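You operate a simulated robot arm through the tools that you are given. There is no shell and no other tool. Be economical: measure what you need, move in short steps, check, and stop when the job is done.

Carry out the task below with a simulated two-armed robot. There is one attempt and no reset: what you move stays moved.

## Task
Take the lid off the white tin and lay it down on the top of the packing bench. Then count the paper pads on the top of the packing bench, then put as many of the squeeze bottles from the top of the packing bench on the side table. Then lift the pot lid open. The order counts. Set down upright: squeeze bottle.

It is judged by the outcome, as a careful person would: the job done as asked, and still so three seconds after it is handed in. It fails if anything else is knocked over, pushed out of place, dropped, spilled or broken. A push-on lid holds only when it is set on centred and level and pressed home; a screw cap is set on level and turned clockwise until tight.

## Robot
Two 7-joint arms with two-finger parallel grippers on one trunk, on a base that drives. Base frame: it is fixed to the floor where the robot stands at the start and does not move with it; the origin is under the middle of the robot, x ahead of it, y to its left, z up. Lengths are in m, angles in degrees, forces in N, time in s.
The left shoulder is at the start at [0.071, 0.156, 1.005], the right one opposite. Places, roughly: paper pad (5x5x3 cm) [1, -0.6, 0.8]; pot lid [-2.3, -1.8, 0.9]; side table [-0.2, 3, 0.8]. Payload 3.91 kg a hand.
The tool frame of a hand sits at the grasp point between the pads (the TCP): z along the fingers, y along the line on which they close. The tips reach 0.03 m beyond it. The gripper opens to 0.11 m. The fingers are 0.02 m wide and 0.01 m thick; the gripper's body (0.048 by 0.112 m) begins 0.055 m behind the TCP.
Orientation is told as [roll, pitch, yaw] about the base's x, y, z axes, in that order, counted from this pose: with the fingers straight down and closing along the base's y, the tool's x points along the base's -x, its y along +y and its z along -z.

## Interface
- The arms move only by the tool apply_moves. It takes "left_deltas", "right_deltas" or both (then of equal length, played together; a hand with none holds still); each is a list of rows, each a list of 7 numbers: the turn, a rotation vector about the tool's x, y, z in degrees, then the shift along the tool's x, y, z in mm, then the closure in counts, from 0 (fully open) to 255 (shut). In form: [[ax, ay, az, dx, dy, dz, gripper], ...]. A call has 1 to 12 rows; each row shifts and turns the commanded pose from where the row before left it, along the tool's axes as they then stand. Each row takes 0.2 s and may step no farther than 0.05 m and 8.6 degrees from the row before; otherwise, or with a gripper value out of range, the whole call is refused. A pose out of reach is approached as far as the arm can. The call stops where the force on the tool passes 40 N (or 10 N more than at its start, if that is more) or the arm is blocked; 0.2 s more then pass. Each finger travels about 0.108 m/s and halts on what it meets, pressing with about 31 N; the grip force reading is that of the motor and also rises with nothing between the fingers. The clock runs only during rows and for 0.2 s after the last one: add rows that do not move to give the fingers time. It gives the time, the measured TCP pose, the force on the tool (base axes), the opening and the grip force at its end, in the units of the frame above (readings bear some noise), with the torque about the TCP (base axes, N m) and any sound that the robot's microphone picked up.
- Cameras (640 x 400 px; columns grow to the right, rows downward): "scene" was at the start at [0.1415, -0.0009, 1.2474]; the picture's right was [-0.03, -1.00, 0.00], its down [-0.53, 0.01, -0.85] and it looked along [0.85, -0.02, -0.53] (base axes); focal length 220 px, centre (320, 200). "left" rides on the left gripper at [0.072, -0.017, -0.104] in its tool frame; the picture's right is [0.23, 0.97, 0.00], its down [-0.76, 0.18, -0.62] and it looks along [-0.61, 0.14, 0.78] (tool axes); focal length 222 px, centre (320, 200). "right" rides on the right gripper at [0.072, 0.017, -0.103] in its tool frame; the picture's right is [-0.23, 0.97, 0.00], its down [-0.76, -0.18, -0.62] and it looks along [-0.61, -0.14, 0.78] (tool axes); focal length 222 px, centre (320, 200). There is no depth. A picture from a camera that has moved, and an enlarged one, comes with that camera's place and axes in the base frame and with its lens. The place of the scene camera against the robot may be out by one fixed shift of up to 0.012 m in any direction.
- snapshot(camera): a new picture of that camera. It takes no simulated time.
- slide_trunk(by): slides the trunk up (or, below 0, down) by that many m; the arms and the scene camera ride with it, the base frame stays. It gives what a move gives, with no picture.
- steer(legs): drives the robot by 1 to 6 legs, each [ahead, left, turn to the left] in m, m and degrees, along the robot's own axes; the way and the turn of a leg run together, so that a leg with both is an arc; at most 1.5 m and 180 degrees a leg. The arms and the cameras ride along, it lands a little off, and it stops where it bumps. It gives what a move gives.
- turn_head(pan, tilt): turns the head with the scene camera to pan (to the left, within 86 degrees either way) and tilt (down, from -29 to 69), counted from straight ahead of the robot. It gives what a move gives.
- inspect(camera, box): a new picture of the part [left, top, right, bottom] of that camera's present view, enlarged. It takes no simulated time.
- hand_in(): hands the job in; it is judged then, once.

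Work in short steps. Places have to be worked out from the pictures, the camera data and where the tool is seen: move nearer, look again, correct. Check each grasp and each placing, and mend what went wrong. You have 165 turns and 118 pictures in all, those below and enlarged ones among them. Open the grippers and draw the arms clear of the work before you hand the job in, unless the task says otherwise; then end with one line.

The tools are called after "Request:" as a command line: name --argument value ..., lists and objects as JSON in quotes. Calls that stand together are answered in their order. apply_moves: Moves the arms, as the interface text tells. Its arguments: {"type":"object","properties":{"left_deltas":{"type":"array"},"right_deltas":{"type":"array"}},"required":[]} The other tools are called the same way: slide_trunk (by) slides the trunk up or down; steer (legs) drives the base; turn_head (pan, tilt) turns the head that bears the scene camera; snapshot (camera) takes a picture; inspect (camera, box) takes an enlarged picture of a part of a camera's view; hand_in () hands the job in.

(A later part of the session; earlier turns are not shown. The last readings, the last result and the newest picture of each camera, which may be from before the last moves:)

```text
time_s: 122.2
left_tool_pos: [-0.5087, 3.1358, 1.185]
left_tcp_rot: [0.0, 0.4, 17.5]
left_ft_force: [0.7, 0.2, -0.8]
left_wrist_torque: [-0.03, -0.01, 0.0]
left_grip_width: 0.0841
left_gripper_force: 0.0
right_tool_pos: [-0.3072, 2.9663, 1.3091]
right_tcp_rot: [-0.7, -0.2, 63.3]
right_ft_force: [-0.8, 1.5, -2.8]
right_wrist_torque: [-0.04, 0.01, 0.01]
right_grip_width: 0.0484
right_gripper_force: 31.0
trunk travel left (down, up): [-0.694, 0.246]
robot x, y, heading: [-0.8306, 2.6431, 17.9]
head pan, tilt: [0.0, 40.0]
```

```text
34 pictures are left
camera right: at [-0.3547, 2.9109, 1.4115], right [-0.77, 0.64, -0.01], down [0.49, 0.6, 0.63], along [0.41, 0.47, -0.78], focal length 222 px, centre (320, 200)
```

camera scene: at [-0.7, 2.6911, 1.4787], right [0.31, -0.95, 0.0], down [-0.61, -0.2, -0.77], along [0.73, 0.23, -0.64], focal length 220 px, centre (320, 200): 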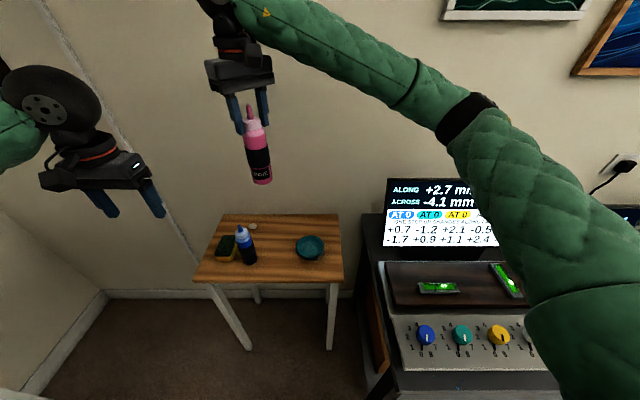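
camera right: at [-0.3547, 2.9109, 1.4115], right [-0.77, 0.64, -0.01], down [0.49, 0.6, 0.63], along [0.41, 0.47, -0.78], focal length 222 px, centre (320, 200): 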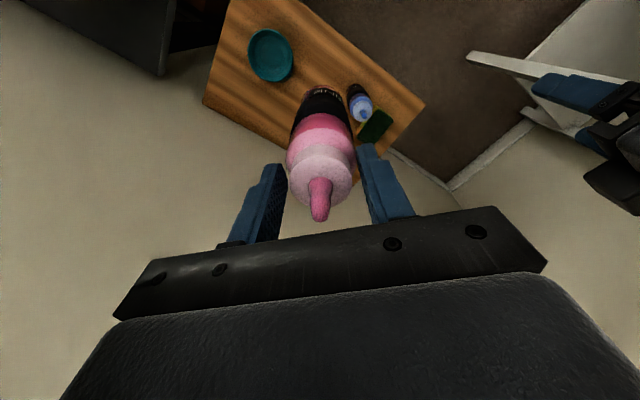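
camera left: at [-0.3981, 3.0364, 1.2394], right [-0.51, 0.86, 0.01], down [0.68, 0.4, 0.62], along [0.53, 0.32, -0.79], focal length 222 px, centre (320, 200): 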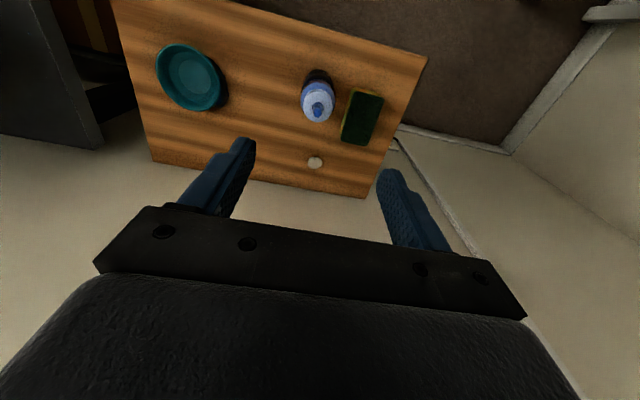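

Target spot is clear, but the right elbow may come down near the monitor. I shift the base 0.2 m left first and bring the hand back over B.

Request:
steer --legs '[[0, 0.2, 0]]'

Request:
slide_trunk --by 0.1

```text
time_s: 123.7
left_tool_pos: [-0.5538, 3.2763, 1.1897]
left_tcp_rot: [0.5, 0.4, 17.0]
left_ft_force: [-0.7, -0.2, 0.0]
left_wrist_torque: [0.03, -0.04, 0.01]
left_grip_width: 0.0842
left_gripper_force: 0.2
right_tool_pos: [-0.3535, 3.107, 1.3105]
right_tcp_rot: [-0.4, -0.6, 63.3]
right_ft_force: [0.0, -0.3, -2.4]
right_wrist_torque: [0.0, 0.01, 0.04]
right_grip_width: 0.0486
right_gripper_force: 31.0
trunk travel left (down, up): [-0.694, 0.246]
robot x, y, heading: [-0.8776, 2.7993, 17.7]
head pan, tilt: [0.0, 40.0]
stopped in leg 1: the robot was blocked; the commanded pose is now the measured one
```

```text
time_s: 125.0
left_tool_pos: [-0.5583, 3.2863, 1.2843]
left_tcp_rot: [-0.1, 0.5, 17.1]
left_ft_force: [0.1, 1.2, 0.5]
left_wrist_torque: [-0.01, 0.01, -0.01]
left_grip_width: 0.0845
left_gripper_force: 0.0
right_tool_pos: [-0.3574, 3.1176, 1.4083]
right_tcp_rot: [-0.8, -0.1, 63.4]
right_ft_force: [0.1, 0.7, -1.9]
right_wrist_torque: [-0.01, -0.02, 0.0]
right_grip_width: 0.0487
right_gripper_force: 30.9
trunk travel left (down, up): [-0.794, 0.146]
robot x, y, heading: [-0.8801, 2.7996, 17.8]
head pan, tilt: [0.0, 40.0]
```

The base was blocked after 0.15 m; I look left to see what was touched.

Request:
turn_head --pan 70 --tilt 25

Request:
snapshot --camera "scene"

```text
time_s: 126.4
left_tool_pos: [-0.5569, 3.2861, 1.2866]
left_tcp_rot: [-0.1, 0.5, 17.1]
left_ft_force: [-0.4, 0.3, -0.1]
left_wrist_torque: [-0.05, -0.03, -0.01]
left_grip_width: 0.0844
left_gripper_force: 0.0
right_tool_pos: [-0.3574, 3.1198, 1.4077]
right_tcp_rot: [-0.8, -0.1, 63.3]
right_ft_force: [1.1, 0.6, -3.3]
right_wrist_torque: [-0.01, -0.03, 0.0]
right_grip_width: 0.0487
right_gripper_force: 30.8
trunk travel left (down, up): [-0.794, 0.146]
robot x, y, heading: [-0.8775, 2.7977, 18.1]
head pan, tilt: [70.0, 25.0]
```

```text
33 pictures are left
camera scene: at [-0.8265, 2.9088, 1.602], right [1.0, -0.04, 0.0], down [-0.02, -0.42, -0.91], along [0.04, 0.91, -0.42], focal length 220 px, centre (320, 200)
```

scene: 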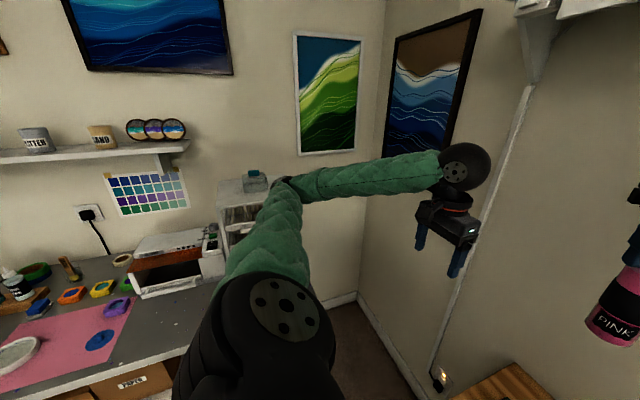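

The left elbow met the drawer rack on the back table; rack and its box still stand. I move the base 0.06 m right to free it and check the right hand's place.

Request:
steer --legs '[[0, -0.06, 0]]'

Request:
turn_head --pan 0 --tilt 40

Request:
snapshot --camera "scene"

```text
time_s: 127.4
left_tool_pos: [-0.5383, 3.2299, 1.2847]
left_tcp_rot: [-0.1, 0.5, 17.1]
left_ft_force: [-0.7, 0.0, 0.1]
left_wrist_torque: [0.01, -0.03, -0.01]
left_grip_width: 0.0844
left_gripper_force: 0.1
right_tool_pos: [-0.3403, 3.0626, 1.4073]
right_tcp_rot: [-0.9, -0.1, 63.4]
right_ft_force: [-0.4, -0.5, -2.7]
right_wrist_torque: [-0.04, -0.01, -0.02]
right_grip_width: 0.0485
right_gripper_force: 30.8
trunk travel left (down, up): [-0.794, 0.146]
robot x, y, heading: [-0.8609, 2.7369, 17.9]
head pan, tilt: [70.0, 25.0]
```

```text
time_s: 128.8
left_tool_pos: [-0.5383, 3.2294, 1.285]
left_tcp_rot: [0.0, 0.5, 17.1]
left_ft_force: [-0.6, 0.0, -0.3]
left_wrist_torque: [-0.02, -0.02, 0.0]
left_grip_width: 0.0843
left_gripper_force: 0.0
right_tool_pos: [-0.3395, 3.0624, 1.408]
right_tcp_rot: [-0.8, -0.1, 63.5]
right_ft_force: [0.7, 0.1, -2.1]
right_wrist_torque: [-0.02, 0.01, 0.0]
right_grip_width: 0.0486
right_gripper_force: 30.8
trunk travel left (down, up): [-0.794, 0.146]
robot x, y, heading: [-0.8619, 2.7452, 17.6]
head pan, tilt: [0.0, 40.0]
```

```text
32 pictures are left
camera scene: at [-0.7307, 2.7854, 1.5787], right [0.31, -0.95, 0.0], down [-0.61, -0.2, -0.77], along [0.73, 0.23, -0.64], focal length 220 px, centre (320, 200)
```

scene: 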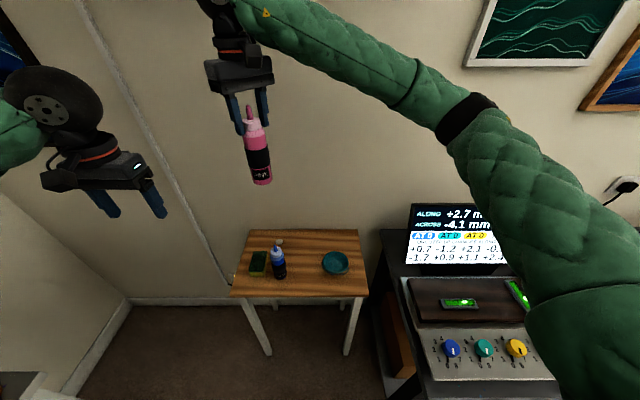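

Clear now. I bring pink over B and descend part-way, watching the elbow.

Request:
apply_moves --right_deltas '[[0, 0, 0, 23.8, -24.7, 0, 255], [0, 0, 0, 23.8, -24.7, 0, 255], [0, 0, 0, 23.8, -24.7, 0, 255], [0, 0, 0, 0, 0, 44, 255], [0, 0, 0, 0, 0, 44, 255], [0, 0, 0, 0, 0, 44, 255], [0, 0, 0, 0, 0, 44, 255], [0, 0, 0, 0, 0, 44, 255], [0, 0, 0, 0, 0, 44, 255], [0, 0, 0, 0, 0, 44, 255], [0, 0, 0, 0, 0, 0, 255]]'

Request:
snapshot --camera "scene"

Request:
snapshot --camera "right"

```text
time_s: 131.2
left_tool_pos: [-0.5396, 3.2296, 1.2853]
left_tcp_rot: [0.2, 0.5, 17.0]
left_ft_force: [0.0, -0.4, -0.3]
left_wrist_torque: [0.0, 0.0, 0.01]
left_grip_width: 0.0841
left_gripper_force: 0.0
right_tool_pos: [-0.3022, 2.9635, 1.1002]
right_tcp_rot: [-0.8, -0.1, 63.4]
right_ft_force: [-0.6, 0.1, -2.0]
right_wrist_torque: [-0.01, -0.01, -0.04]
right_grip_width: 0.0486
right_gripper_force: 30.7
trunk travel left (down, up): [-0.794, 0.146]
robot x, y, heading: [-0.8646, 2.7451, 17.8]
head pan, tilt: [0.0, 40.0]
```

```text
31 pictures are left
camera scene: at [-0.7313, 2.7855, 1.5788], right [0.31, -0.95, 0.0], down [-0.61, -0.2, -0.77], along [0.73, 0.23, -0.64], focal length 220 px, centre (320, 200)
```

scene: 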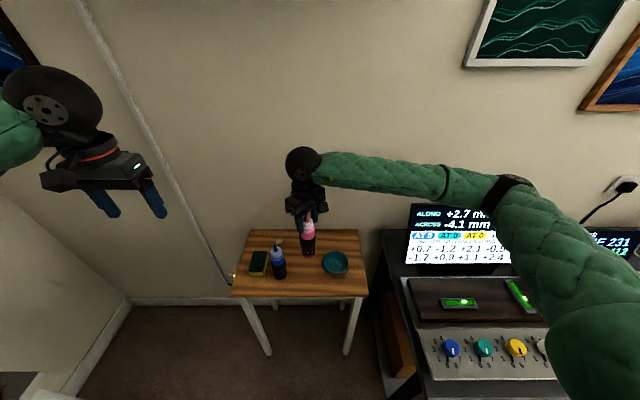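

```text
30 pictures are left
camera right: at [-0.3498, 2.9056, 1.2042], right [-0.77, 0.64, -0.01], down [0.49, 0.6, 0.63], along [0.41, 0.48, -0.78], focal length 222 px, centre (320, 200)
```

right: 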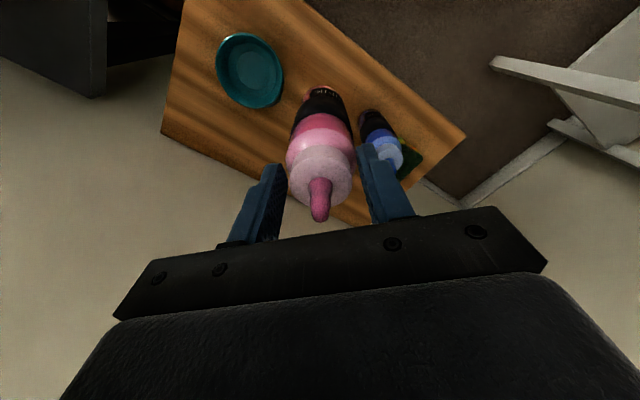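

Elbow has clearance and the landing spot is free. I descend to z≈0.957, then creep.

Request:
apply_moves --right_deltas '[[0, 0, 0, 0, 0, 40, 255], [0, 0, 0, 0, 0, 40, 255], [0, 0, 0, 0, 0, 35, 255], [0, 0, 0, 0, 0, 20, 255], [0, 0, 0, 0, 0, 8, 255], [0, 0, 0, 0, 0, 0, 255]]'

Request:
apply_moves --right_deltas '[[0, 0, 0, 0, 0, 3, 255], [0, 0, 0, 0, 0, 3, 255], [0, 0, 0, 0, 0, 2, 255], [0, 0, 0, 0, 0, 0, 255]]'

Request:
apply_moves --right_deltas '[[0, 0, 0, 0, 0, 2, 255], [0, 0, 0, 0, 0, 2, 255], [0, 0, 0, 0, 0, 0, 255]]'

```text
time_s: 132.6
left_tool_pos: [-0.5384, 3.2296, 1.2857]
left_tcp_rot: [0.0, 0.5, 17.1]
left_ft_force: [0.4, -0.7, 1.0]
left_wrist_torque: [-0.04, -0.01, 0.0]
left_grip_width: 0.0842
left_gripper_force: 0.2
right_tool_pos: [-0.2981, 2.9622, 0.9577]
right_tcp_rot: [-0.8, -0.1, 63.4]
right_ft_force: [0.0, 0.9, -2.6]
right_wrist_torque: [-0.02, 0.01, 0.01]
right_grip_width: 0.0486
right_gripper_force: 30.7
trunk travel left (down, up): [-0.794, 0.146]
robot x, y, heading: [-0.8601, 2.7412, 17.7]
head pan, tilt: [0.0, 40.0]
```

```text
time_s: 133.6
left_tool_pos: [-0.5397, 3.2289, 1.285]
left_tcp_rot: [0.0, 0.5, 17.1]
left_ft_force: [-0.4, 0.6, -0.5]
left_wrist_torque: [0.01, 0.01, 0.0]
left_grip_width: 0.0841
left_gripper_force: 0.1
right_tool_pos: [-0.2983, 2.9624, 0.9504]
right_tcp_rot: [-0.8, -0.1, 63.4]
right_ft_force: [0.2, -0.2, -1.5]
right_wrist_torque: [0.02, 0.0, 0.0]
right_grip_width: 0.0486
right_gripper_force: 30.4
trunk travel left (down, up): [-0.794, 0.146]
robot x, y, heading: [-0.863, 2.7428, 17.8]
head pan, tilt: [0.0, 40.0]
```

```text
time_s: 134.4
left_tool_pos: [-0.5392, 3.2301, 1.2844]
left_tcp_rot: [0.0, 0.5, 17.0]
left_ft_force: [-0.3, -0.4, 0.4]
left_wrist_torque: [0.03, 0.0, 0.01]
left_grip_width: 0.0841
left_gripper_force: 0.0
right_tool_pos: [-0.2985, 2.9634, 0.9463]
right_tcp_rot: [-0.7, -0.1, 63.4]
right_ft_force: [-0.4, 0.3, -2.0]
right_wrist_torque: [0.02, 0.01, -0.01]
right_grip_width: 0.0483
right_gripper_force: 30.7
trunk travel left (down, up): [-0.794, 0.146]
robot x, y, heading: [-0.86, 2.7452, 17.8]
head pan, tilt: [0.0, 40.0]
```

Contact is expected around 0.942; I continue 2 mm at a time.

Request:
apply_moves --right_deltas '[[0, 0, 0, 0, 0, 2, 255], [0, 0, 0, 0, 0, 1, 255], [0, 0, 0, 0, 0, 0, 255]]'

Request:
apply_moves --right_deltas '[[0, 0, 0, 0, 0, 2, 255], [0, 0, 0, 0, 0, 0, 255]]'

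```text
time_s: 135.2
left_tool_pos: [-0.5394, 3.2298, 1.2858]
left_tcp_rot: [0.0, 0.6, 17.1]
left_ft_force: [0.4, 0.3, -0.1]
left_wrist_torque: [-0.01, -0.02, 0.04]
left_grip_width: 0.0845
left_gripper_force: 0.1
right_tool_pos: [-0.2997, 2.9628, 0.9435]
right_tcp_rot: [-0.8, -0.2, 63.3]
right_ft_force: [0.7, 0.7, -1.9]
right_wrist_torque: [-0.01, 0.02, -0.03]
right_grip_width: 0.0487
right_gripper_force: 31.1
trunk travel left (down, up): [-0.794, 0.146]
robot x, y, heading: [-0.8612, 2.7468, 17.8]
head pan, tilt: [0.0, 40.0]
```

```text
time_s: 135.8
left_tool_pos: [-0.54, 3.2286, 1.2863]
left_tcp_rot: [-0.1, 0.5, 17.1]
left_ft_force: [0.7, -0.1, 0.0]
left_wrist_torque: [-0.01, 0.02, -0.01]
left_grip_width: 0.0841
left_gripper_force: 0.0
right_tool_pos: [-0.2984, 2.9623, 0.9435]
right_tcp_rot: [-0.8, -0.1, 63.5]
right_ft_force: [0.3, -2.9, 17.2]
right_wrist_torque: [-0.47, 0.23, 0.0]
right_grip_width: 0.0489
right_gripper_force: 30.6
trunk travel left (down, up): [-0.794, 0.146]
robot x, y, heading: [-0.8609, 2.7449, 17.9]
head pan, tilt: [0.0, 40.0]
```

Contact made. I relieve, open, and rise straight up.

Request:
apply_moves --right_deltas '[[0, 0, 0, 0, 0, -1, 255], [0, 0, 0, 0, 0, 0, 180], [0, 0, 0, 0, 0, 0, 90], [0, 0, 0, 0, 0, 0, 60], [0, 0, 0, 0, 0, -20, 60], [0, 0, 0, 0, 0, -40, 60], [0, 0, 0, 0, 0, -45, 60], [0, 0, 0, 0, 0, -45, 60], [0, 0, 0, 0, 0, -45, 60], [0, 0, 0, 0, 0, -45, 60]]'

Request:
inspect --camera "scene" --box '[200, 120, 420, 310]'

```text
time_s: 138.0
left_tool_pos: [-0.539, 3.2296, 1.2858]
left_tcp_rot: [-0.1, 0.5, 17.2]
left_ft_force: [-0.4, 0.3, -0.4]
left_wrist_torque: [-0.01, 0.02, 0.0]
left_grip_width: 0.0839
left_gripper_force: 0.1
right_tool_pos: [-0.3031, 2.9641, 1.1821]
right_tcp_rot: [-0.8, -0.1, 63.5]
right_ft_force: [0.5, -0.2, 0.5]
right_wrist_torque: [0.0, -0.01, 0.01]
right_grip_width: 0.084
right_gripper_force: 0.1
trunk travel left (down, up): [-0.794, 0.146]
robot x, y, heading: [-0.8629, 2.7448, 17.7]
head pan, tilt: [0.0, 40.0]
```

```text
2.11 times, centred on (310, 215) of scene
camera zoom: at [-0.7316, 2.7855, 1.5787], right [0.31, -0.95, 0.0], down [-0.61, -0.2, -0.77], along [0.73, 0.23, -0.64], focal length 463 px, centre (341, 168)
```

zoom: 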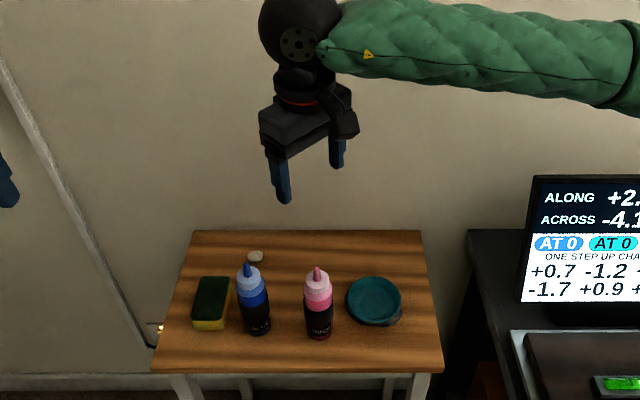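

Both bottles stand upright. Before the pot, I want to re-verify the pad count behind the press, so I back off, turn along the corridor and reverse along the same lane.

Request:
apply_moves --left_deltas '[[0, 0, 0, 0, -30, 0, 60], [0, 0, 0, 0, -30, 0, 60], [0, 0, 0, 0, -30, 0, 60]]' --right_deltas '[[0, 0, 0, 0, 0, -40, 60], [0, 0, 0, 0, 0, -40, 60], [0, 0, 0, 0, 0, -40, 60]]'

Request:
steer --legs '[[-0.33, 0, 0], [0, 0, 89]]'

Request:
steer --legs '[[-1.4, 0, 0], [-1.2, 0, 0]]'

```text
time_s: 138.8
left_tool_pos: [-0.5105, 3.1434, 1.2858]
left_tcp_rot: [0.1, 0.4, 17.2]
left_ft_force: [0.2, 0.0, -0.1]
left_wrist_torque: [-0.01, 0.06, 0.03]
left_grip_width: 0.084
left_gripper_force: 0.1
right_tool_pos: [-0.304, 2.9634, 1.3025]
right_tcp_rot: [-0.7, -0.1, 63.6]
right_ft_force: [0.7, 0.6, 0.2]
right_wrist_torque: [0.03, -0.02, -0.01]
right_grip_width: 0.0841
right_gripper_force: 0.2
trunk travel left (down, up): [-0.794, 0.146]
robot x, y, heading: [-0.8627, 2.738, 18.1]
head pan, tilt: [0.0, 40.0]
```

```text
time_s: 144.7
left_tool_pos: [-1.5673, 3.0051, 1.2865]
left_tcp_rot: [0.0, 0.5, 105.1]
left_ft_force: [0.7, -0.4, 0.3]
left_wrist_torque: [0.0, -0.04, 0.01]
left_grip_width: 0.0841
left_gripper_force: 0.1
right_tool_pos: [-1.3802, 3.2068, 1.3019]
right_tcp_rot: [-0.7, -0.1, 151.4]
right_ft_force: [-0.1, 0.0, 0.1]
right_wrist_torque: [-0.01, 0.01, -0.01]
right_grip_width: 0.0841
right_gripper_force: 0.2
trunk travel left (down, up): [-0.794, 0.146]
robot x, y, heading: [-1.1756, 2.6404, 105.4]
head pan, tilt: [0.0, 40.0]
```

```text
time_s: 157.3
left_tool_pos: [-0.8571, 0.5163, 1.2857]
left_tcp_rot: [0.0, 0.5, 105.3]
left_ft_force: [0.4, 0.2, 0.3]
left_wrist_torque: [-0.01, -0.01, 0.01]
left_grip_width: 0.0841
left_gripper_force: 0.1
right_tool_pos: [-0.67, 0.7185, 1.3018]
right_tcp_rot: [-0.9, -0.2, 151.7]
right_ft_force: [-0.2, 0.0, 0.9]
right_wrist_torque: [0.04, 0.01, 0.01]
right_grip_width: 0.0842
right_gripper_force: 0.0
trunk travel left (down, up): [-0.794, 0.146]
robot x, y, heading: [-0.4681, 0.1527, 105.8]
head pan, tilt: [0.0, 40.0]
```

Back near the bench without bumps. I look at the bench's left end from here.

Request:
turn_head --pan -80 --tilt 30

Request:
snapshot --camera "scene"

```text
time_s: 158.9
left_tool_pos: [-0.8565, 0.5168, 1.2836]
left_tcp_rot: [0.0, 0.5, 105.3]
left_ft_force: [0.6, 0.4, 0.1]
left_wrist_torque: [0.02, 0.0, -0.02]
left_grip_width: 0.0842
left_gripper_force: 0.0
right_tool_pos: [-0.6718, 0.7191, 1.3009]
right_tcp_rot: [-0.9, -0.1, 151.5]
right_ft_force: [0.3, 0.5, -0.1]
right_wrist_torque: [-0.03, -0.03, 0.02]
right_grip_width: 0.0841
right_gripper_force: 0.1
trunk travel left (down, up): [-0.794, 0.146]
robot x, y, heading: [-0.4672, 0.1546, 106.0]
head pan, tilt: [-80.0, 30.0]
```

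```text
28 pictures are left
camera scene: at [-0.3994, 0.2448, 1.5941], right [0.44, -0.9, 0.0], down [-0.45, -0.22, -0.87], along [0.78, 0.38, -0.5], focal length 220 px, centre (320, 200)
```

scene: 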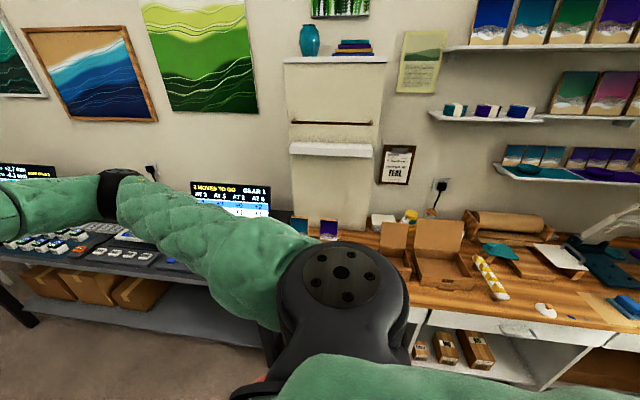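

The arm hides the left bench end, where earlier I saw some whitish pieces. I reverse another 0.45 m, turn to face the bench and look at it all.

Request:
steer --legs '[[-0.35, 0, 0], [0, 0.1, -89]]'

Request:
turn_head --pan 40 --tilt 40

Request:
snapshot --camera "scene"

Request:
turn_head --pan -20 --tilt 35

Request:
snapshot --camera "scene"

```text
time_s: 164.9
left_tool_pos: [-0.0966, 0.2606, 1.2854]
left_tcp_rot: [0.1, 0.5, 16.8]
left_ft_force: [0.0, 0.3, -0.6]
left_wrist_torque: [0.01, 0.02, -0.02]
left_grip_width: 0.0843
left_gripper_force: 0.0
right_tool_pos: [0.1086, 0.0788, 1.3015]
right_tcp_rot: [-0.9, -0.1, 63.0]
right_ft_force: [0.2, 0.3, -0.4]
right_wrist_torque: [0.03, 0.04, 0.0]
right_grip_width: 0.0844
right_gripper_force: 0.1
trunk travel left (down, up): [-0.794, 0.146]
robot x, y, heading: [-0.4491, -0.1366, 17.0]
head pan, tilt: [-80.0, 30.0]
```

```text
time_s: 166.9
left_tool_pos: [-0.0984, 0.2611, 1.285]
left_tcp_rot: [0.1, 0.5, 16.7]
left_ft_force: [0.1, 0.0, 0.4]
left_wrist_torque: [0.01, 0.04, 0.01]
left_grip_width: 0.0841
left_gripper_force: 0.0
right_tool_pos: [0.1097, 0.0791, 1.3021]
right_tcp_rot: [-0.8, -0.1, 63.0]
right_ft_force: [0.6, 0.8, 0.4]
right_wrist_torque: [0.04, 0.0, 0.0]
right_grip_width: 0.084
right_gripper_force: 0.1
trunk travel left (down, up): [-0.794, 0.146]
robot x, y, heading: [-0.4508, -0.136, 17.3]
head pan, tilt: [40.0, 40.0]
```

```text
27 pictures are left
camera scene: at [-0.3549, -0.0492, 1.5787], right [0.84, -0.54, 0.0], down [-0.35, -0.54, -0.77], along [0.41, 0.64, -0.64], focal length 220 px, centre (320, 200)
```

scene: 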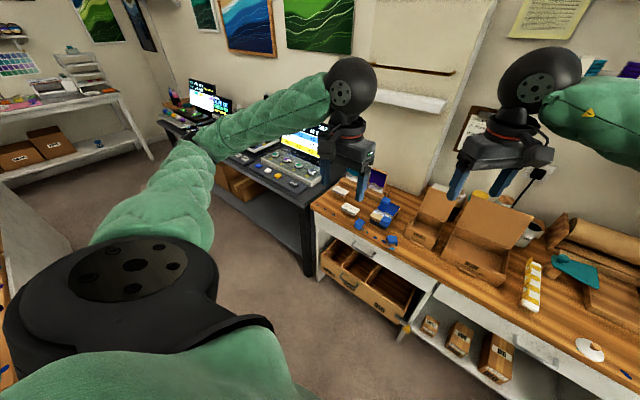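

```text
time_s: 168.2
left_tool_pos: [-0.0968, 0.2618, 1.2847]
left_tcp_rot: [0.0, 0.5, 16.7]
left_ft_force: [-1.3, 0.1, -0.1]
left_wrist_torque: [0.0, 0.0, 0.0]
left_grip_width: 0.0841
left_gripper_force: 0.1
right_tool_pos: [0.1089, 0.0799, 1.3023]
right_tcp_rot: [-0.7, -0.1, 63.0]
right_ft_force: [0.0, 0.0, 0.0]
right_wrist_torque: [-0.01, 0.02, -0.02]
right_grip_width: 0.0842
right_gripper_force: 0.0
trunk travel left (down, up): [-0.794, 0.146]
robot x, y, heading: [-0.4518, -0.1356, 17.3]
head pan, tilt: [-20.0, 35.0]
```

```text
26 pictures are left
camera scene: at [-0.3128, -0.1247, 1.5863], right [-0.05, -1.0, 0.0], down [-0.57, 0.03, -0.82], along [0.82, -0.04, -0.57], focal length 220 px, centre (320, 200)
```

scene: 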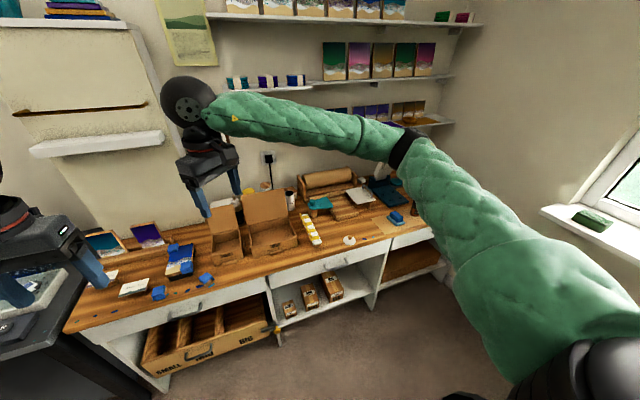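

Request:
inspect --camera "scene" --box '[60, 200, 240, 330]'

```text
3.08 times, centred on (150, 265) of scene
camera zoom: at [-0.3128, -0.1247, 1.5863], right [-0.05, -1.0, 0.0], down [-0.57, 0.03, -0.82], along [0.82, -0.04, -0.57], focal length 677 px, centre (843, 0)
```

zoom: 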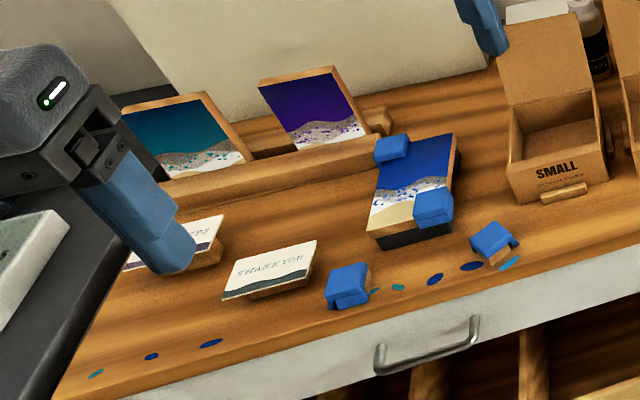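

Those are "THANK YOU" cards on holders, not pads; combining views, the back strip shows exactly two pads. The count of two stands. Next the pot: I turn right and look for it.

Request:
steer --legs '[[-0.2, 0, 0], [0, 0, -100]]'

Request:
turn_head --pan -50 --tilt 20

Request:
snapshot --camera "scene"

```text
time_s: 174.0
left_tool_pos: [-0.3073, -0.6136, 1.2857]
left_tcp_rot: [0.1, 0.5, -83.3]
left_ft_force: [-1.1, -0.4, 0.0]
left_wrist_torque: [0.01, -0.04, -0.02]
left_grip_width: 0.0841
left_gripper_force: 0.1
right_tool_pos: [-0.5233, -0.7849, 1.3017]
right_tcp_rot: [-0.8, -0.1, -37.0]
right_ft_force: [-0.2, 0.3, -0.5]
right_wrist_torque: [0.03, -0.05, 0.0]
right_grip_width: 0.0842
right_gripper_force: 0.0
trunk travel left (down, up): [-0.794, 0.146]
robot x, y, heading: [-0.6397, -0.1959, -82.4]
head pan, tilt: [-20.0, 35.0]
```

```text
time_s: 174.9
left_tool_pos: [-0.3078, -0.6125, 1.2853]
left_tcp_rot: [0.0, 0.4, -83.3]
left_ft_force: [-0.4, -0.6, -0.1]
left_wrist_torque: [0.0, -0.03, 0.0]
left_grip_width: 0.0842
left_gripper_force: 0.0
right_tool_pos: [-0.5221, -0.784, 1.3025]
right_tcp_rot: [-0.8, -0.1, -37.0]
right_ft_force: [0.6, 0.0, 0.0]
right_wrist_torque: [0.02, 0.02, 0.04]
right_grip_width: 0.0843
right_gripper_force: 0.1
trunk travel left (down, up): [-0.794, 0.146]
robot x, y, heading: [-0.64, -0.1962, -82.5]
head pan, tilt: [-50.0, 20.0]
```

```text
24 pictures are left
camera scene: at [-0.6944, -0.3142, 1.6101], right [-0.74, 0.68, 0.0], down [0.23, 0.25, -0.94], along [-0.64, -0.69, -0.34], focal length 220 px, centre (320, 200)
```

scene: 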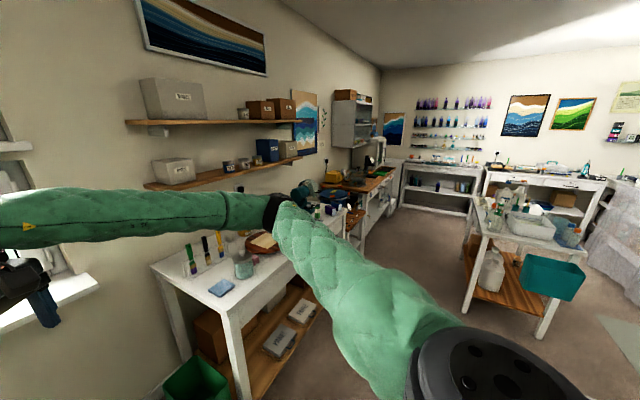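

The pot should project near (337,193). I enlarge that area.

Request:
inspect --camera "scene" --box '[270, 140, 430, 250]'

```text
3.64 times, centred on (350, 195) of scene
camera zoom: at [-0.6944, -0.3142, 1.6101], right [-0.74, 0.68, 0.0], down [0.23, 0.25, -0.94], along [-0.64, -0.69, -0.34], focal length 800 px, centre (211, 218)
```

zoom: 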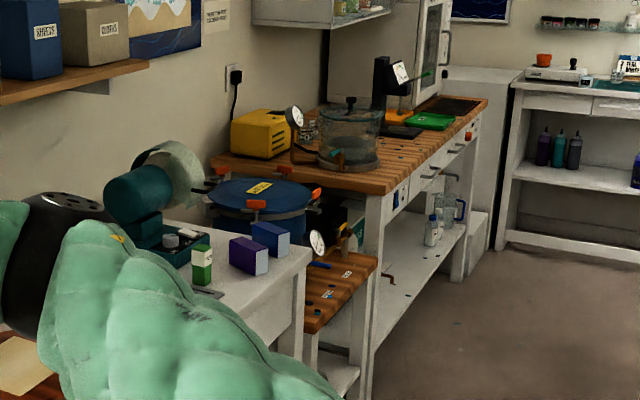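

The pot is the blue pressure pot with clamps beside the white table. I square up to that wall (heading −73°) and strafe right towards it.

Request:
steer --legs '[[0, 0, 9.5], [0, -0.85, 0], [0, -0.75, 0]]'

Request:
turn_head --pan -20 --tilt 30

Request:
snapshot --camera "scene"

```text
time_s: 183.8
left_tool_pos: [-1.7806, -1.0206, 1.2846]
left_tcp_rot: [0.0, 0.5, -73.3]
left_ft_force: [-0.6, -0.5, 0.2]
left_wrist_torque: [0.03, 0.01, -0.01]
left_grip_width: 0.084
left_gripper_force: 0.0
right_tool_pos: [-1.9615, -1.2282, 1.3026]
right_tcp_rot: [-0.8, -0.1, -27.1]
right_ft_force: [0.2, -0.9, -0.1]
right_wrist_torque: [-0.02, 0.0, -0.03]
right_grip_width: 0.0844
right_gripper_force: 0.0
trunk travel left (down, up): [-0.794, 0.146]
robot x, y, heading: [-2.179, -0.6666, -72.8]
head pan, tilt: [-50.0, 20.0]
```

```text
time_s: 184.8
left_tool_pos: [-1.7805, -1.0217, 1.2848]
left_tcp_rot: [0.0, 0.5, -73.3]
left_ft_force: [-0.8, -0.2, -0.5]
left_wrist_torque: [0.02, 0.0, 0.0]
left_grip_width: 0.084
left_gripper_force: 0.1
right_tool_pos: [-1.9617, -1.2273, 1.3009]
right_tcp_rot: [-0.7, -0.2, -27.0]
right_ft_force: [-0.4, -0.5, -0.3]
right_wrist_torque: [-0.01, 0.0, 0.02]
right_grip_width: 0.0841
right_gripper_force: 0.1
trunk travel left (down, up): [-0.794, 0.146]
robot x, y, heading: [-2.1807, -0.6657, -72.6]
head pan, tilt: [-20.0, 30.0]
```

```text
22 pictures are left
camera scene: at [-2.1663, -0.8058, 1.5941], right [-1.0, 0.05, 0.0], down [0.02, 0.5, -0.87], along [-0.04, -0.86, -0.5], focal length 220 px, centre (320, 200)
```

scene: 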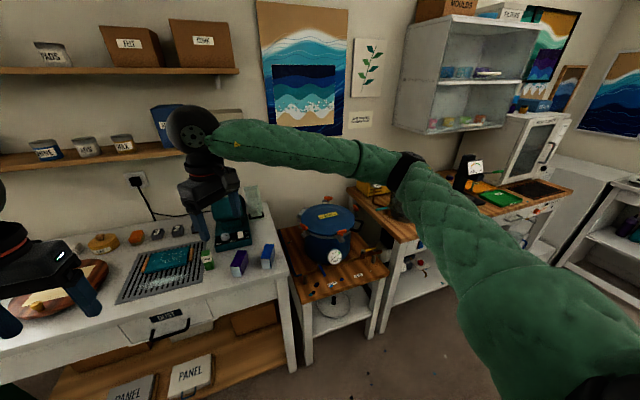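

Request:
inspect --camera "scene" --box '[270, 180, 400, 300]'

```text
3.33 times, centred on (335, 240) of scene
camera zoom: at [-2.1663, -0.8058, 1.5941], right [-1.0, 0.05, 0.0], down [0.02, 0.5, -0.87], along [-0.04, -0.86, -0.5], focal length 733 px, centre (270, 67)
```

zoom: 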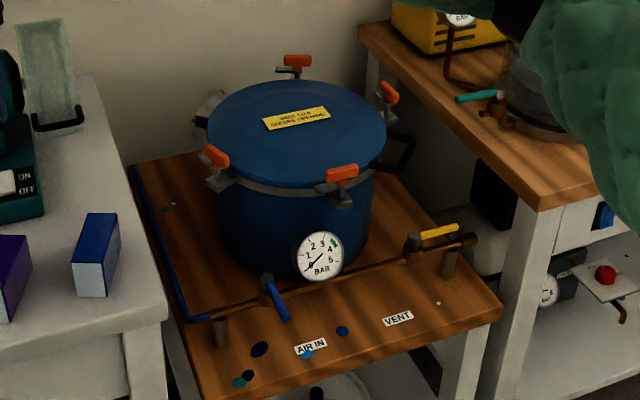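

The pot has a label "vent to 0 before opening", a gauge, a yellow vent valve and clamps. I read the gauge and look at details more closely.

Request:
inspect --camera "scene" --box '[310, 235, 360, 275]'

Request:
inspect --camera "scene" --box '[300, 190, 400, 250]'

```text
10.00 times, centred on (335, 255) of scene
camera zoom: at [-2.1663, -0.8058, 1.5941], right [-1.0, 0.05, 0.0], down [0.02, 0.5, -0.87], along [-0.04, -0.86, -0.5], focal length 2200 px, centre (170, -350)
```

zoom: 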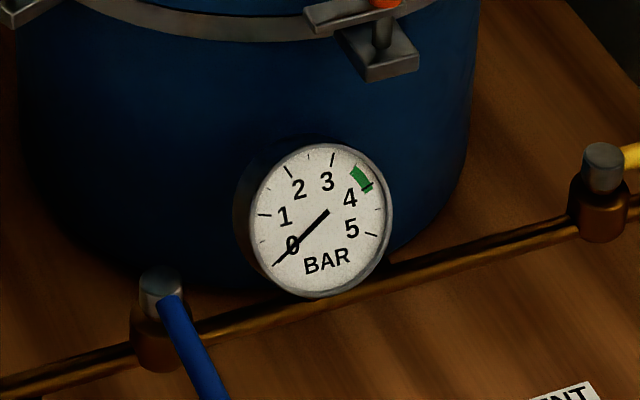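

```text
6.40 times, centred on (350, 220) of scene
camera zoom: at [-2.1663, -0.8058, 1.5941], right [-1.0, 0.05, 0.0], down [0.02, 0.5, -0.87], along [-0.04, -0.86, -0.5], focal length 1408 px, centre (128, 72)
```

zoom: 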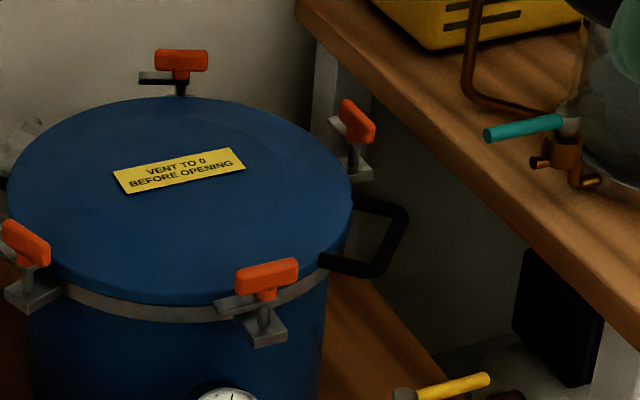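

Gauge reads 0 bar, so it is safe to open. The lid (top z≈0.90, radius ≈0.15) has a hinge piece at the left and a black loop handle at right ≈(-2.43,-1.76,0.87). I move in so the right hand can reach the handle.

Request:
steer --legs '[[0, -0.3, 0], [0.25, 0, 0]]'

Request:
apply_moves --right_deltas '[[0, 0, 8.3, 0, 0, 0, 60], [0, 0, 8.3, 0, 0, 0, 60], [0, 0, 8.3, 0, 0, 0, 60], [0, 0, 8.3, 0, 0, 0, 60], [0, 0, 8.3, 0, 0, 0, 60], [0, 0, 8.3, 0, 0, 0, 60], [0, 0, 8.3, 0, 0, 0, 60], [0, 0, 8.3, 0, 0, 0, 60], [0, 0, 8.3, 0, 0, 0, 60], [0, 0, 8.3, 0, 0, 0, 60]]'

Request:
snapshot --camera "right"

Request:
turn_head --pan 0 --tilt 45

Request:
snapshot --camera "scene"

```text
time_s: 186.8
left_tool_pos: [-2.0523, -1.1336, 1.2845]
left_tcp_rot: [0.1, 0.6, -75.9]
left_ft_force: [-0.9, 0.0, 0.6]
left_wrist_torque: [0.02, -0.03, -0.01]
left_grip_width: 0.084
left_gripper_force: 0.0
right_tool_pos: [-2.2432, -1.3319, 1.301]
right_tcp_rot: [-0.6, 0.1, -29.6]
right_ft_force: [0.1, 0.2, -0.1]
right_wrist_torque: [0.07, 0.01, 0.03]
right_grip_width: 0.0842
right_gripper_force: 0.1
trunk travel left (down, up): [-0.794, 0.146]
robot x, y, heading: [-2.4346, -0.7618, -75.3]
head pan, tilt: [-20.0, 30.0]
stopped in leg 1: the robot was blocked; the commanded pose is now the measured one
```

```text
time_s: 189.1
left_tool_pos: [-2.0517, -1.1313, 1.2855]
left_tcp_rot: [0.0, 0.5, -75.9]
left_ft_force: [0.6, 0.7, -0.2]
left_wrist_torque: [0.03, 0.03, 0.01]
left_grip_width: 0.0843
left_gripper_force: 0.1
right_tool_pos: [-2.2418, -1.3286, 1.303]
right_tcp_rot: [-0.1, -0.7, -112.7]
right_ft_force: [-0.1, -0.3, 0.0]
right_wrist_torque: [-0.02, 0.04, -0.01]
right_grip_width: 0.0842
right_gripper_force: 0.0
trunk travel left (down, up): [-0.794, 0.146]
robot x, y, heading: [-2.4366, -0.7637, -75.6]
head pan, tilt: [-20.0, 30.0]
```

```text
18 pictures are left
camera right: at [-2.1973, -1.2672, 1.4047], right [0.81, -0.59, 0.0], down [-0.46, -0.63, 0.63], along [-0.37, -0.52, -0.77], focal length 222 px, centre (320, 200)
```

right: 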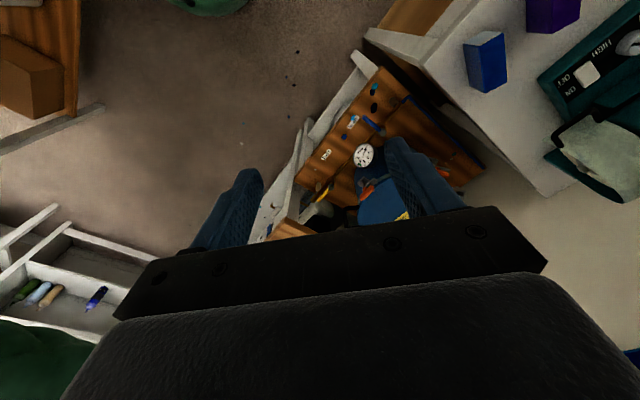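

```text
time_s: 189.9
left_tool_pos: [-2.053, -1.131, 1.2857]
left_tcp_rot: [0.0, 0.5, -75.9]
left_ft_force: [-0.4, -1.6, -0.1]
left_wrist_torque: [0.0, 0.0, 0.0]
left_grip_width: 0.0841
left_gripper_force: 0.0
right_tool_pos: [-2.2414, -1.3293, 1.3014]
right_tcp_rot: [0.0, -0.8, -112.5]
right_ft_force: [0.8, -0.1, 0.2]
right_wrist_torque: [-0.01, -0.05, 0.01]
right_grip_width: 0.0845
right_gripper_force: 0.0
trunk travel left (down, up): [-0.794, 0.146]
robot x, y, heading: [-2.4361, -0.7589, -75.2]
head pan, tilt: [0.0, 45.0]
```

```text
17 pictures are left
camera scene: at [-2.3991, -0.8865, 1.5715], right [-0.97, -0.25, 0.0], down [-0.18, 0.68, -0.71], along [0.18, -0.68, -0.71], focal length 220 px, centre (320, 200)
```

scene: 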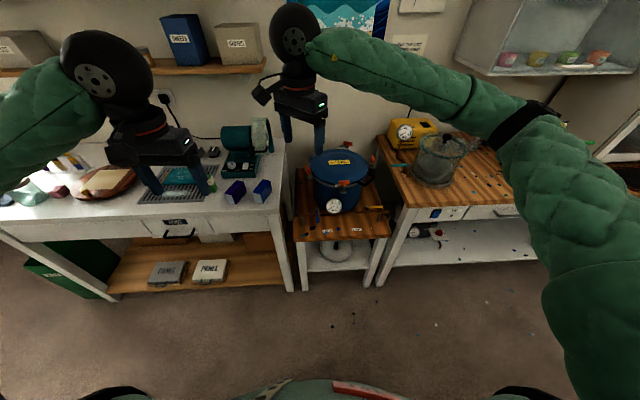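

I was blocked sideways—likely the base met the trolley behind right. I move forward away from it, 0.27 m towards the pot.

Request:
steer --legs '[[0.27, 0, 2]]'

Request:
snapshot --camera "scene"

```text
time_s: 191.8
left_tool_pos: [-1.9665, -1.3791, 1.2857]
left_tcp_rot: [0.1, 0.5, -74.0]
left_ft_force: [0.3, 0.1, -0.5]
left_wrist_torque: [0.0, 0.02, 0.02]
left_grip_width: 0.0843
left_gripper_force: 0.1
right_tool_pos: [-2.15, -1.5826, 1.302]
right_tcp_rot: [0.0, -0.8, -110.8]
right_ft_force: [-0.6, 0.3, 0.0]
right_wrist_torque: [-0.03, -0.01, -0.02]
right_grip_width: 0.0846
right_gripper_force: 0.0
trunk travel left (down, up): [-0.794, 0.146]
robot x, y, heading: [-2.3613, -1.0207, -73.2]
head pan, tilt: [0.0, 45.0]
```

```text
16 pictures are left
camera scene: at [-2.3215, -1.146, 1.5716], right [-0.96, -0.29, 0.0], down [-0.2, 0.68, -0.71], along [0.2, -0.68, -0.71], focal length 220 px, centre (320, 200)
```

scene: 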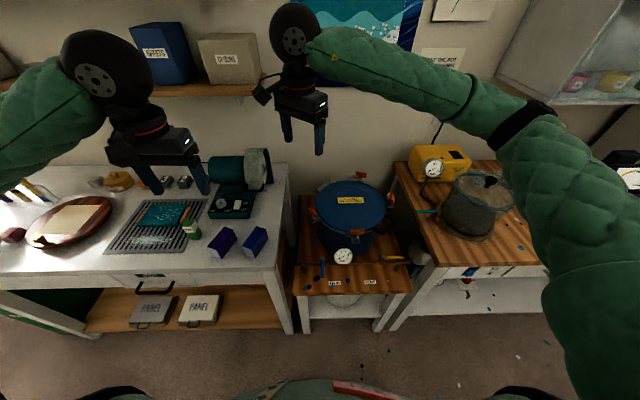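

Request:
inspect --camera "scene" --box '[290, 160, 420, 270]'

```text
3.64 times, centred on (355, 215) of scene
camera zoom: at [-2.3215, -1.146, 1.5716], right [-0.96, -0.29, 0.0], down [-0.2, 0.68, -0.71], along [0.2, -0.68, -0.71], focal length 800 px, centre (193, 146)
```

zoom: 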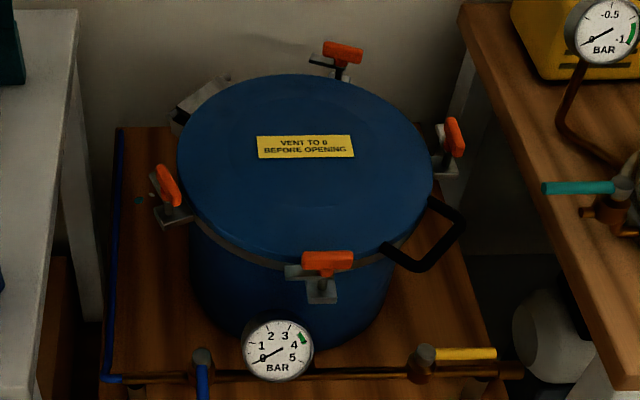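

Details are clear: the handle's outer bar centre is at ≈(-2.427,-1.734,~0.885), bar heading 64°, hinge at ≈(-2.10,-1.89). I bring the right hand above the bar with the fingers closing across it.

Request:
apply_moves --right_deltas '[[0, 0, 4.7, 0, 0, 0, 60], [0, 0, 0, -36.5, -26.4, 0, 60], [0, 0, 0, -36.5, -26.4, 0, 60], [0, 0, 0, -36.5, -26.4, 0, 60], [0, 0, 0, -36.5, -26.4, 0, 60], [0, 0, 0, -36.5, -26.4, 0, 60], [0, 0, 0, -36.5, -26.4, 0, 60], [0, 0, 0, -36.5, -26.4, 0, 60], [0, 0, 0, 0, 0, 45, 60], [0, 0, 0, 0, 0, 45, 60], [0, 0, 0, 0, 0, 45, 60], [0, 0, 0, 0, 0, 45, 60]]'

Request:
snapshot --camera "right"

```text
time_s: 194.4
left_tool_pos: [-1.9668, -1.3792, 1.2856]
left_tcp_rot: [-0.1, 0.5, -74.0]
left_ft_force: [-0.8, -0.3, -0.5]
left_wrist_torque: [0.02, 0.0, -0.02]
left_grip_width: 0.0842
left_gripper_force: 0.0
right_tool_pos: [-2.427, -1.7369, 1.1252]
right_tcp_rot: [0.0, -0.8, -115.4]
right_ft_force: [-0.5, -0.7, 0.4]
right_wrist_torque: [0.02, 0.0, 0.0]
right_grip_width: 0.0843
right_gripper_force: 0.1
trunk travel left (down, up): [-0.794, 0.146]
robot x, y, heading: [-2.3625, -1.0225, -73.4]
head pan, tilt: [0.0, 45.0]
```

```text
14 pictures are left
camera right: at [-2.3793, -1.6781, 1.2265], right [0.78, -0.62, 0.01], down [-0.48, -0.6, 0.63], along [-0.39, -0.5, -0.77], focal length 222 px, centre (320, 200)
```

right: 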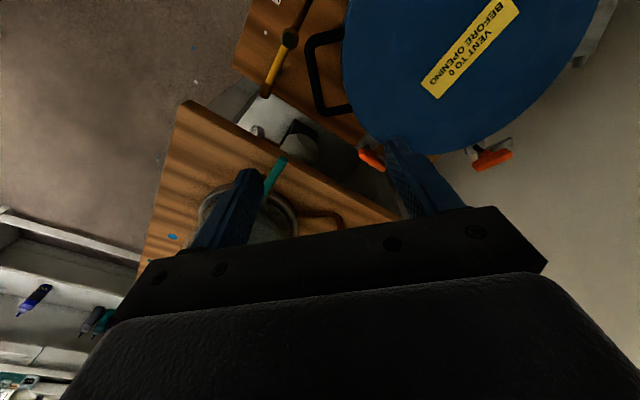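

The bar is centred at ≈(-2.424,-1.729), z≈0.88–0.90. I set a 45 mm opening, adjust, and descend to z≈0.935 for a check.

Request:
apply_moves --right_deltas '[[0, 0, 0, 8.5, -1, 0, 151], [0, 0, 0, 0, 0, 45, 151], [0, 0, 0, 0, 0, 45, 151], [0, 0, 0, 0, 0, 45, 151], [0, 0, 0, 0, 0, 45, 151], [0, 0, 0, 0, 0, 10, 151], [0, 0, 0, 0, 0, 0, 151]]'

Request:
snapshot --camera "right"

```text
time_s: 196.0
left_tool_pos: [-1.9669, -1.3781, 1.2853]
left_tcp_rot: [0.0, 0.6, -74.0]
left_ft_force: [-0.3, 0.5, 0.2]
left_wrist_torque: [0.04, 0.0, 0.01]
left_grip_width: 0.0843
left_gripper_force: 0.0
right_tool_pos: [-2.4275, -1.7314, 0.9353]
right_tcp_rot: [0.1, -0.8, -115.4]
right_ft_force: [-0.1, 0.1, -0.3]
right_wrist_torque: [0.01, -0.02, -0.01]
right_grip_width: 0.0448
right_gripper_force: 0.0
trunk travel left (down, up): [-0.794, 0.146]
robot x, y, heading: [-2.36, -1.0209, -73.1]
head pan, tilt: [0.0, 45.0]
```

```text
13 pictures are left
camera right: at [-2.3779, -1.6719, 1.0366], right [0.78, -0.62, 0.0], down [-0.48, -0.6, 0.63], along [-0.39, -0.5, -0.77], focal length 222 px, centre (320, 200)
```

right: 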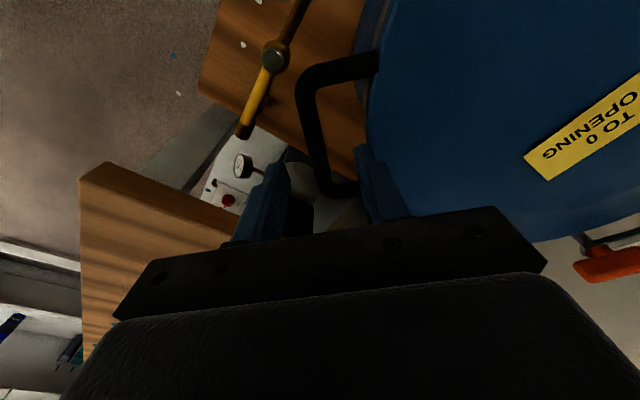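

Triangulated bar: (-2.422,-1.723,0.883). I adjust, descend 52 mm around it and close.

Request:
apply_moves --right_deltas '[[0, 0, 0, 9, 1.5, 0, 151], [0, 0, 0, 0, 0, 20, 151], [0, 0, 0, 0, 0, 20, 151], [0, 0, 0, 0, 0, 12, 151], [0, 0, 0, 0, 0, 0, 200], [0, 0, 0, 0, 0, 0, 255], [0, 0, 0, 0, 0, 0, 255]]'

Request:
snapshot --camera "right"

```text
time_s: 197.6
left_tool_pos: [-1.9695, -1.377, 1.2868]
left_tcp_rot: [0.1, 0.5, -74.0]
left_ft_force: [0.0, 0.1, 0.3]
left_wrist_torque: [-0.02, 0.02, -0.01]
left_grip_width: 0.0843
left_gripper_force: 0.1
right_tool_pos: [-2.4227, -1.7228, 0.8828]
right_tcp_rot: [0.0, -0.7, -115.5]
right_ft_force: [-20.2, 13.6, -7.7]
right_wrist_torque: [0.47, -0.17, -0.71]
right_grip_width: 0.0127
right_gripper_force: 45.2
trunk travel left (down, up): [-0.794, 0.146]
robot x, y, heading: [-2.3608, -1.0183, -73.4]
head pan, tilt: [0.0, 45.0]
```

```text
12 pictures are left
camera right: at [-2.3752, -1.6641, 0.9847], right [0.78, -0.62, 0.0], down [-0.48, -0.6, 0.63], along [-0.39, -0.5, -0.77], focal length 222 px, centre (320, 200)
```

right: 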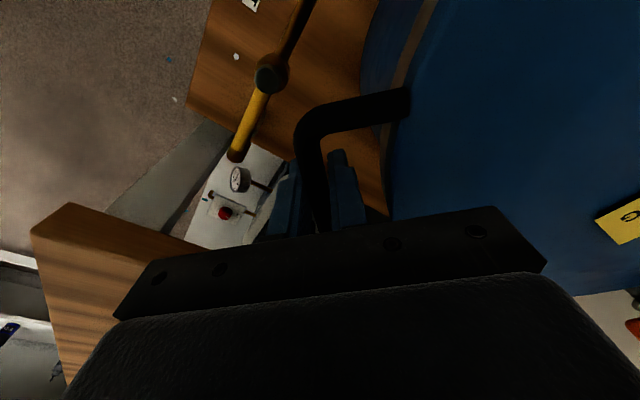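

The bar is gripped (12.7 mm). I relieve the side load slightly and test-lift 8° along the hinge arc (R≈0.35 m), turning the tool with the lid.

Request:
apply_moves --right_deltas '[[0, 0, 0, 0, -3, 0, 255], [4, 0, 0, 0, 0.9, -24.4, 255], [4, 0, 0, 0, 0.9, -24.4, 255], [0, 0, 0, 0, 0, 0, 255]]'

Request:
inspect --camera "scene" --box '[270, 120, 440, 270]'

```text
time_s: 198.6
left_tool_pos: [-1.967, -1.3794, 1.2852]
left_tcp_rot: [0.1, 0.6, -73.9]
left_ft_force: [-0.7, 0.1, -1.0]
left_wrist_torque: [0.0, 0.0, -0.02]
left_grip_width: 0.0843
left_gripper_force: 0.0
right_tool_pos: [-2.4199, -1.7254, 0.932]
right_tcp_rot: [-7.7, -0.8, -115.3]
right_ft_force: [-0.7, -7.9, -3.9]
right_wrist_torque: [-0.3, 0.1, -0.69]
right_grip_width: 0.0127
right_gripper_force: 44.6
trunk travel left (down, up): [-0.794, 0.146]
robot x, y, heading: [-2.3629, -1.0196, -73.1]
head pan, tilt: [0.0, 45.0]
```

```text
2.67 times, centred on (355, 195) of scene
camera zoom: at [-2.322, -1.1475, 1.5714], right [-0.96, -0.29, 0.0], down [-0.2, 0.68, -0.71], along [0.2, -0.68, -0.71], focal length 586 px, centre (227, 213)
```

zoom: 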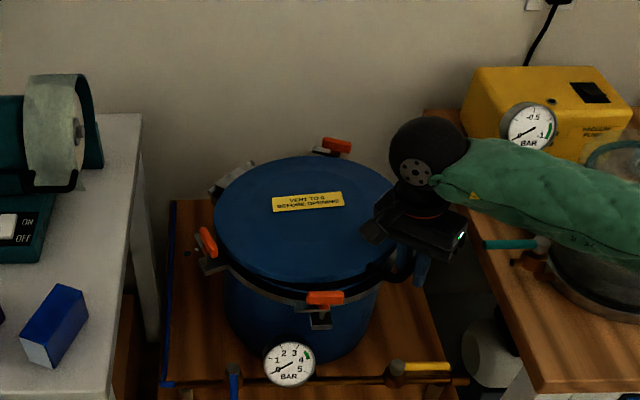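

The lid is rising freely with low force. I continue the arc by 28° more.

Request:
apply_moves --right_deltas '[[7, 0, 0, 0, 2.6, -42.7, 255], [7, 0, 0, 0, 2.6, -42.7, 255], [7, 0, 0, 0, 2.6, -42.7, 255], [7, 0, 0, 0, 2.6, -42.7, 255], [0, 0, 0, 0, 0, 0, 255]]'

Request:
snapshot --camera "scene"

```text
time_s: 199.5
left_tool_pos: [-1.9657, -1.3818, 1.2856]
left_tcp_rot: [0.0, 0.5, -74.0]
left_ft_force: [0.1, 0.2, -0.8]
left_wrist_torque: [-0.01, -0.01, 0.01]
left_grip_width: 0.0842
left_gripper_force: 0.1
right_tool_pos: [-2.3897, -1.7337, 1.0323]
right_tcp_rot: [-32.0, 0.6, -116.0]
right_ft_force: [-13.3, -26.0, -2.6]
right_wrist_torque: [-0.75, 0.25, -0.14]
right_grip_width: 0.0127
right_gripper_force: 44.6
trunk travel left (down, up): [-0.794, 0.146]
robot x, y, heading: [-2.36, -1.0219, -73.3]
head pan, tilt: [0.0, 45.0]
stopped in row 4 (right hand): the force on the tool passed its limit at 66 N (the readings are from after the stop); the commanded pose is now the measured one
```

```text
10 pictures are left
camera scene: at [-2.3204, -1.1487, 1.5713], right [-0.96, -0.29, 0.0], down [-0.2, 0.68, -0.71], along [0.2, -0.68, -0.71], focal length 220 px, centre (320, 200)
```

scene: 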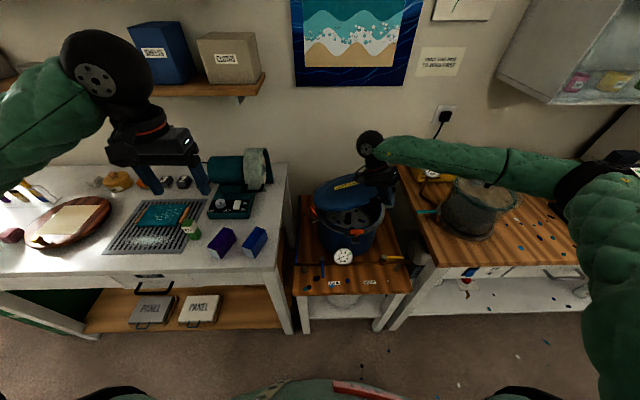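

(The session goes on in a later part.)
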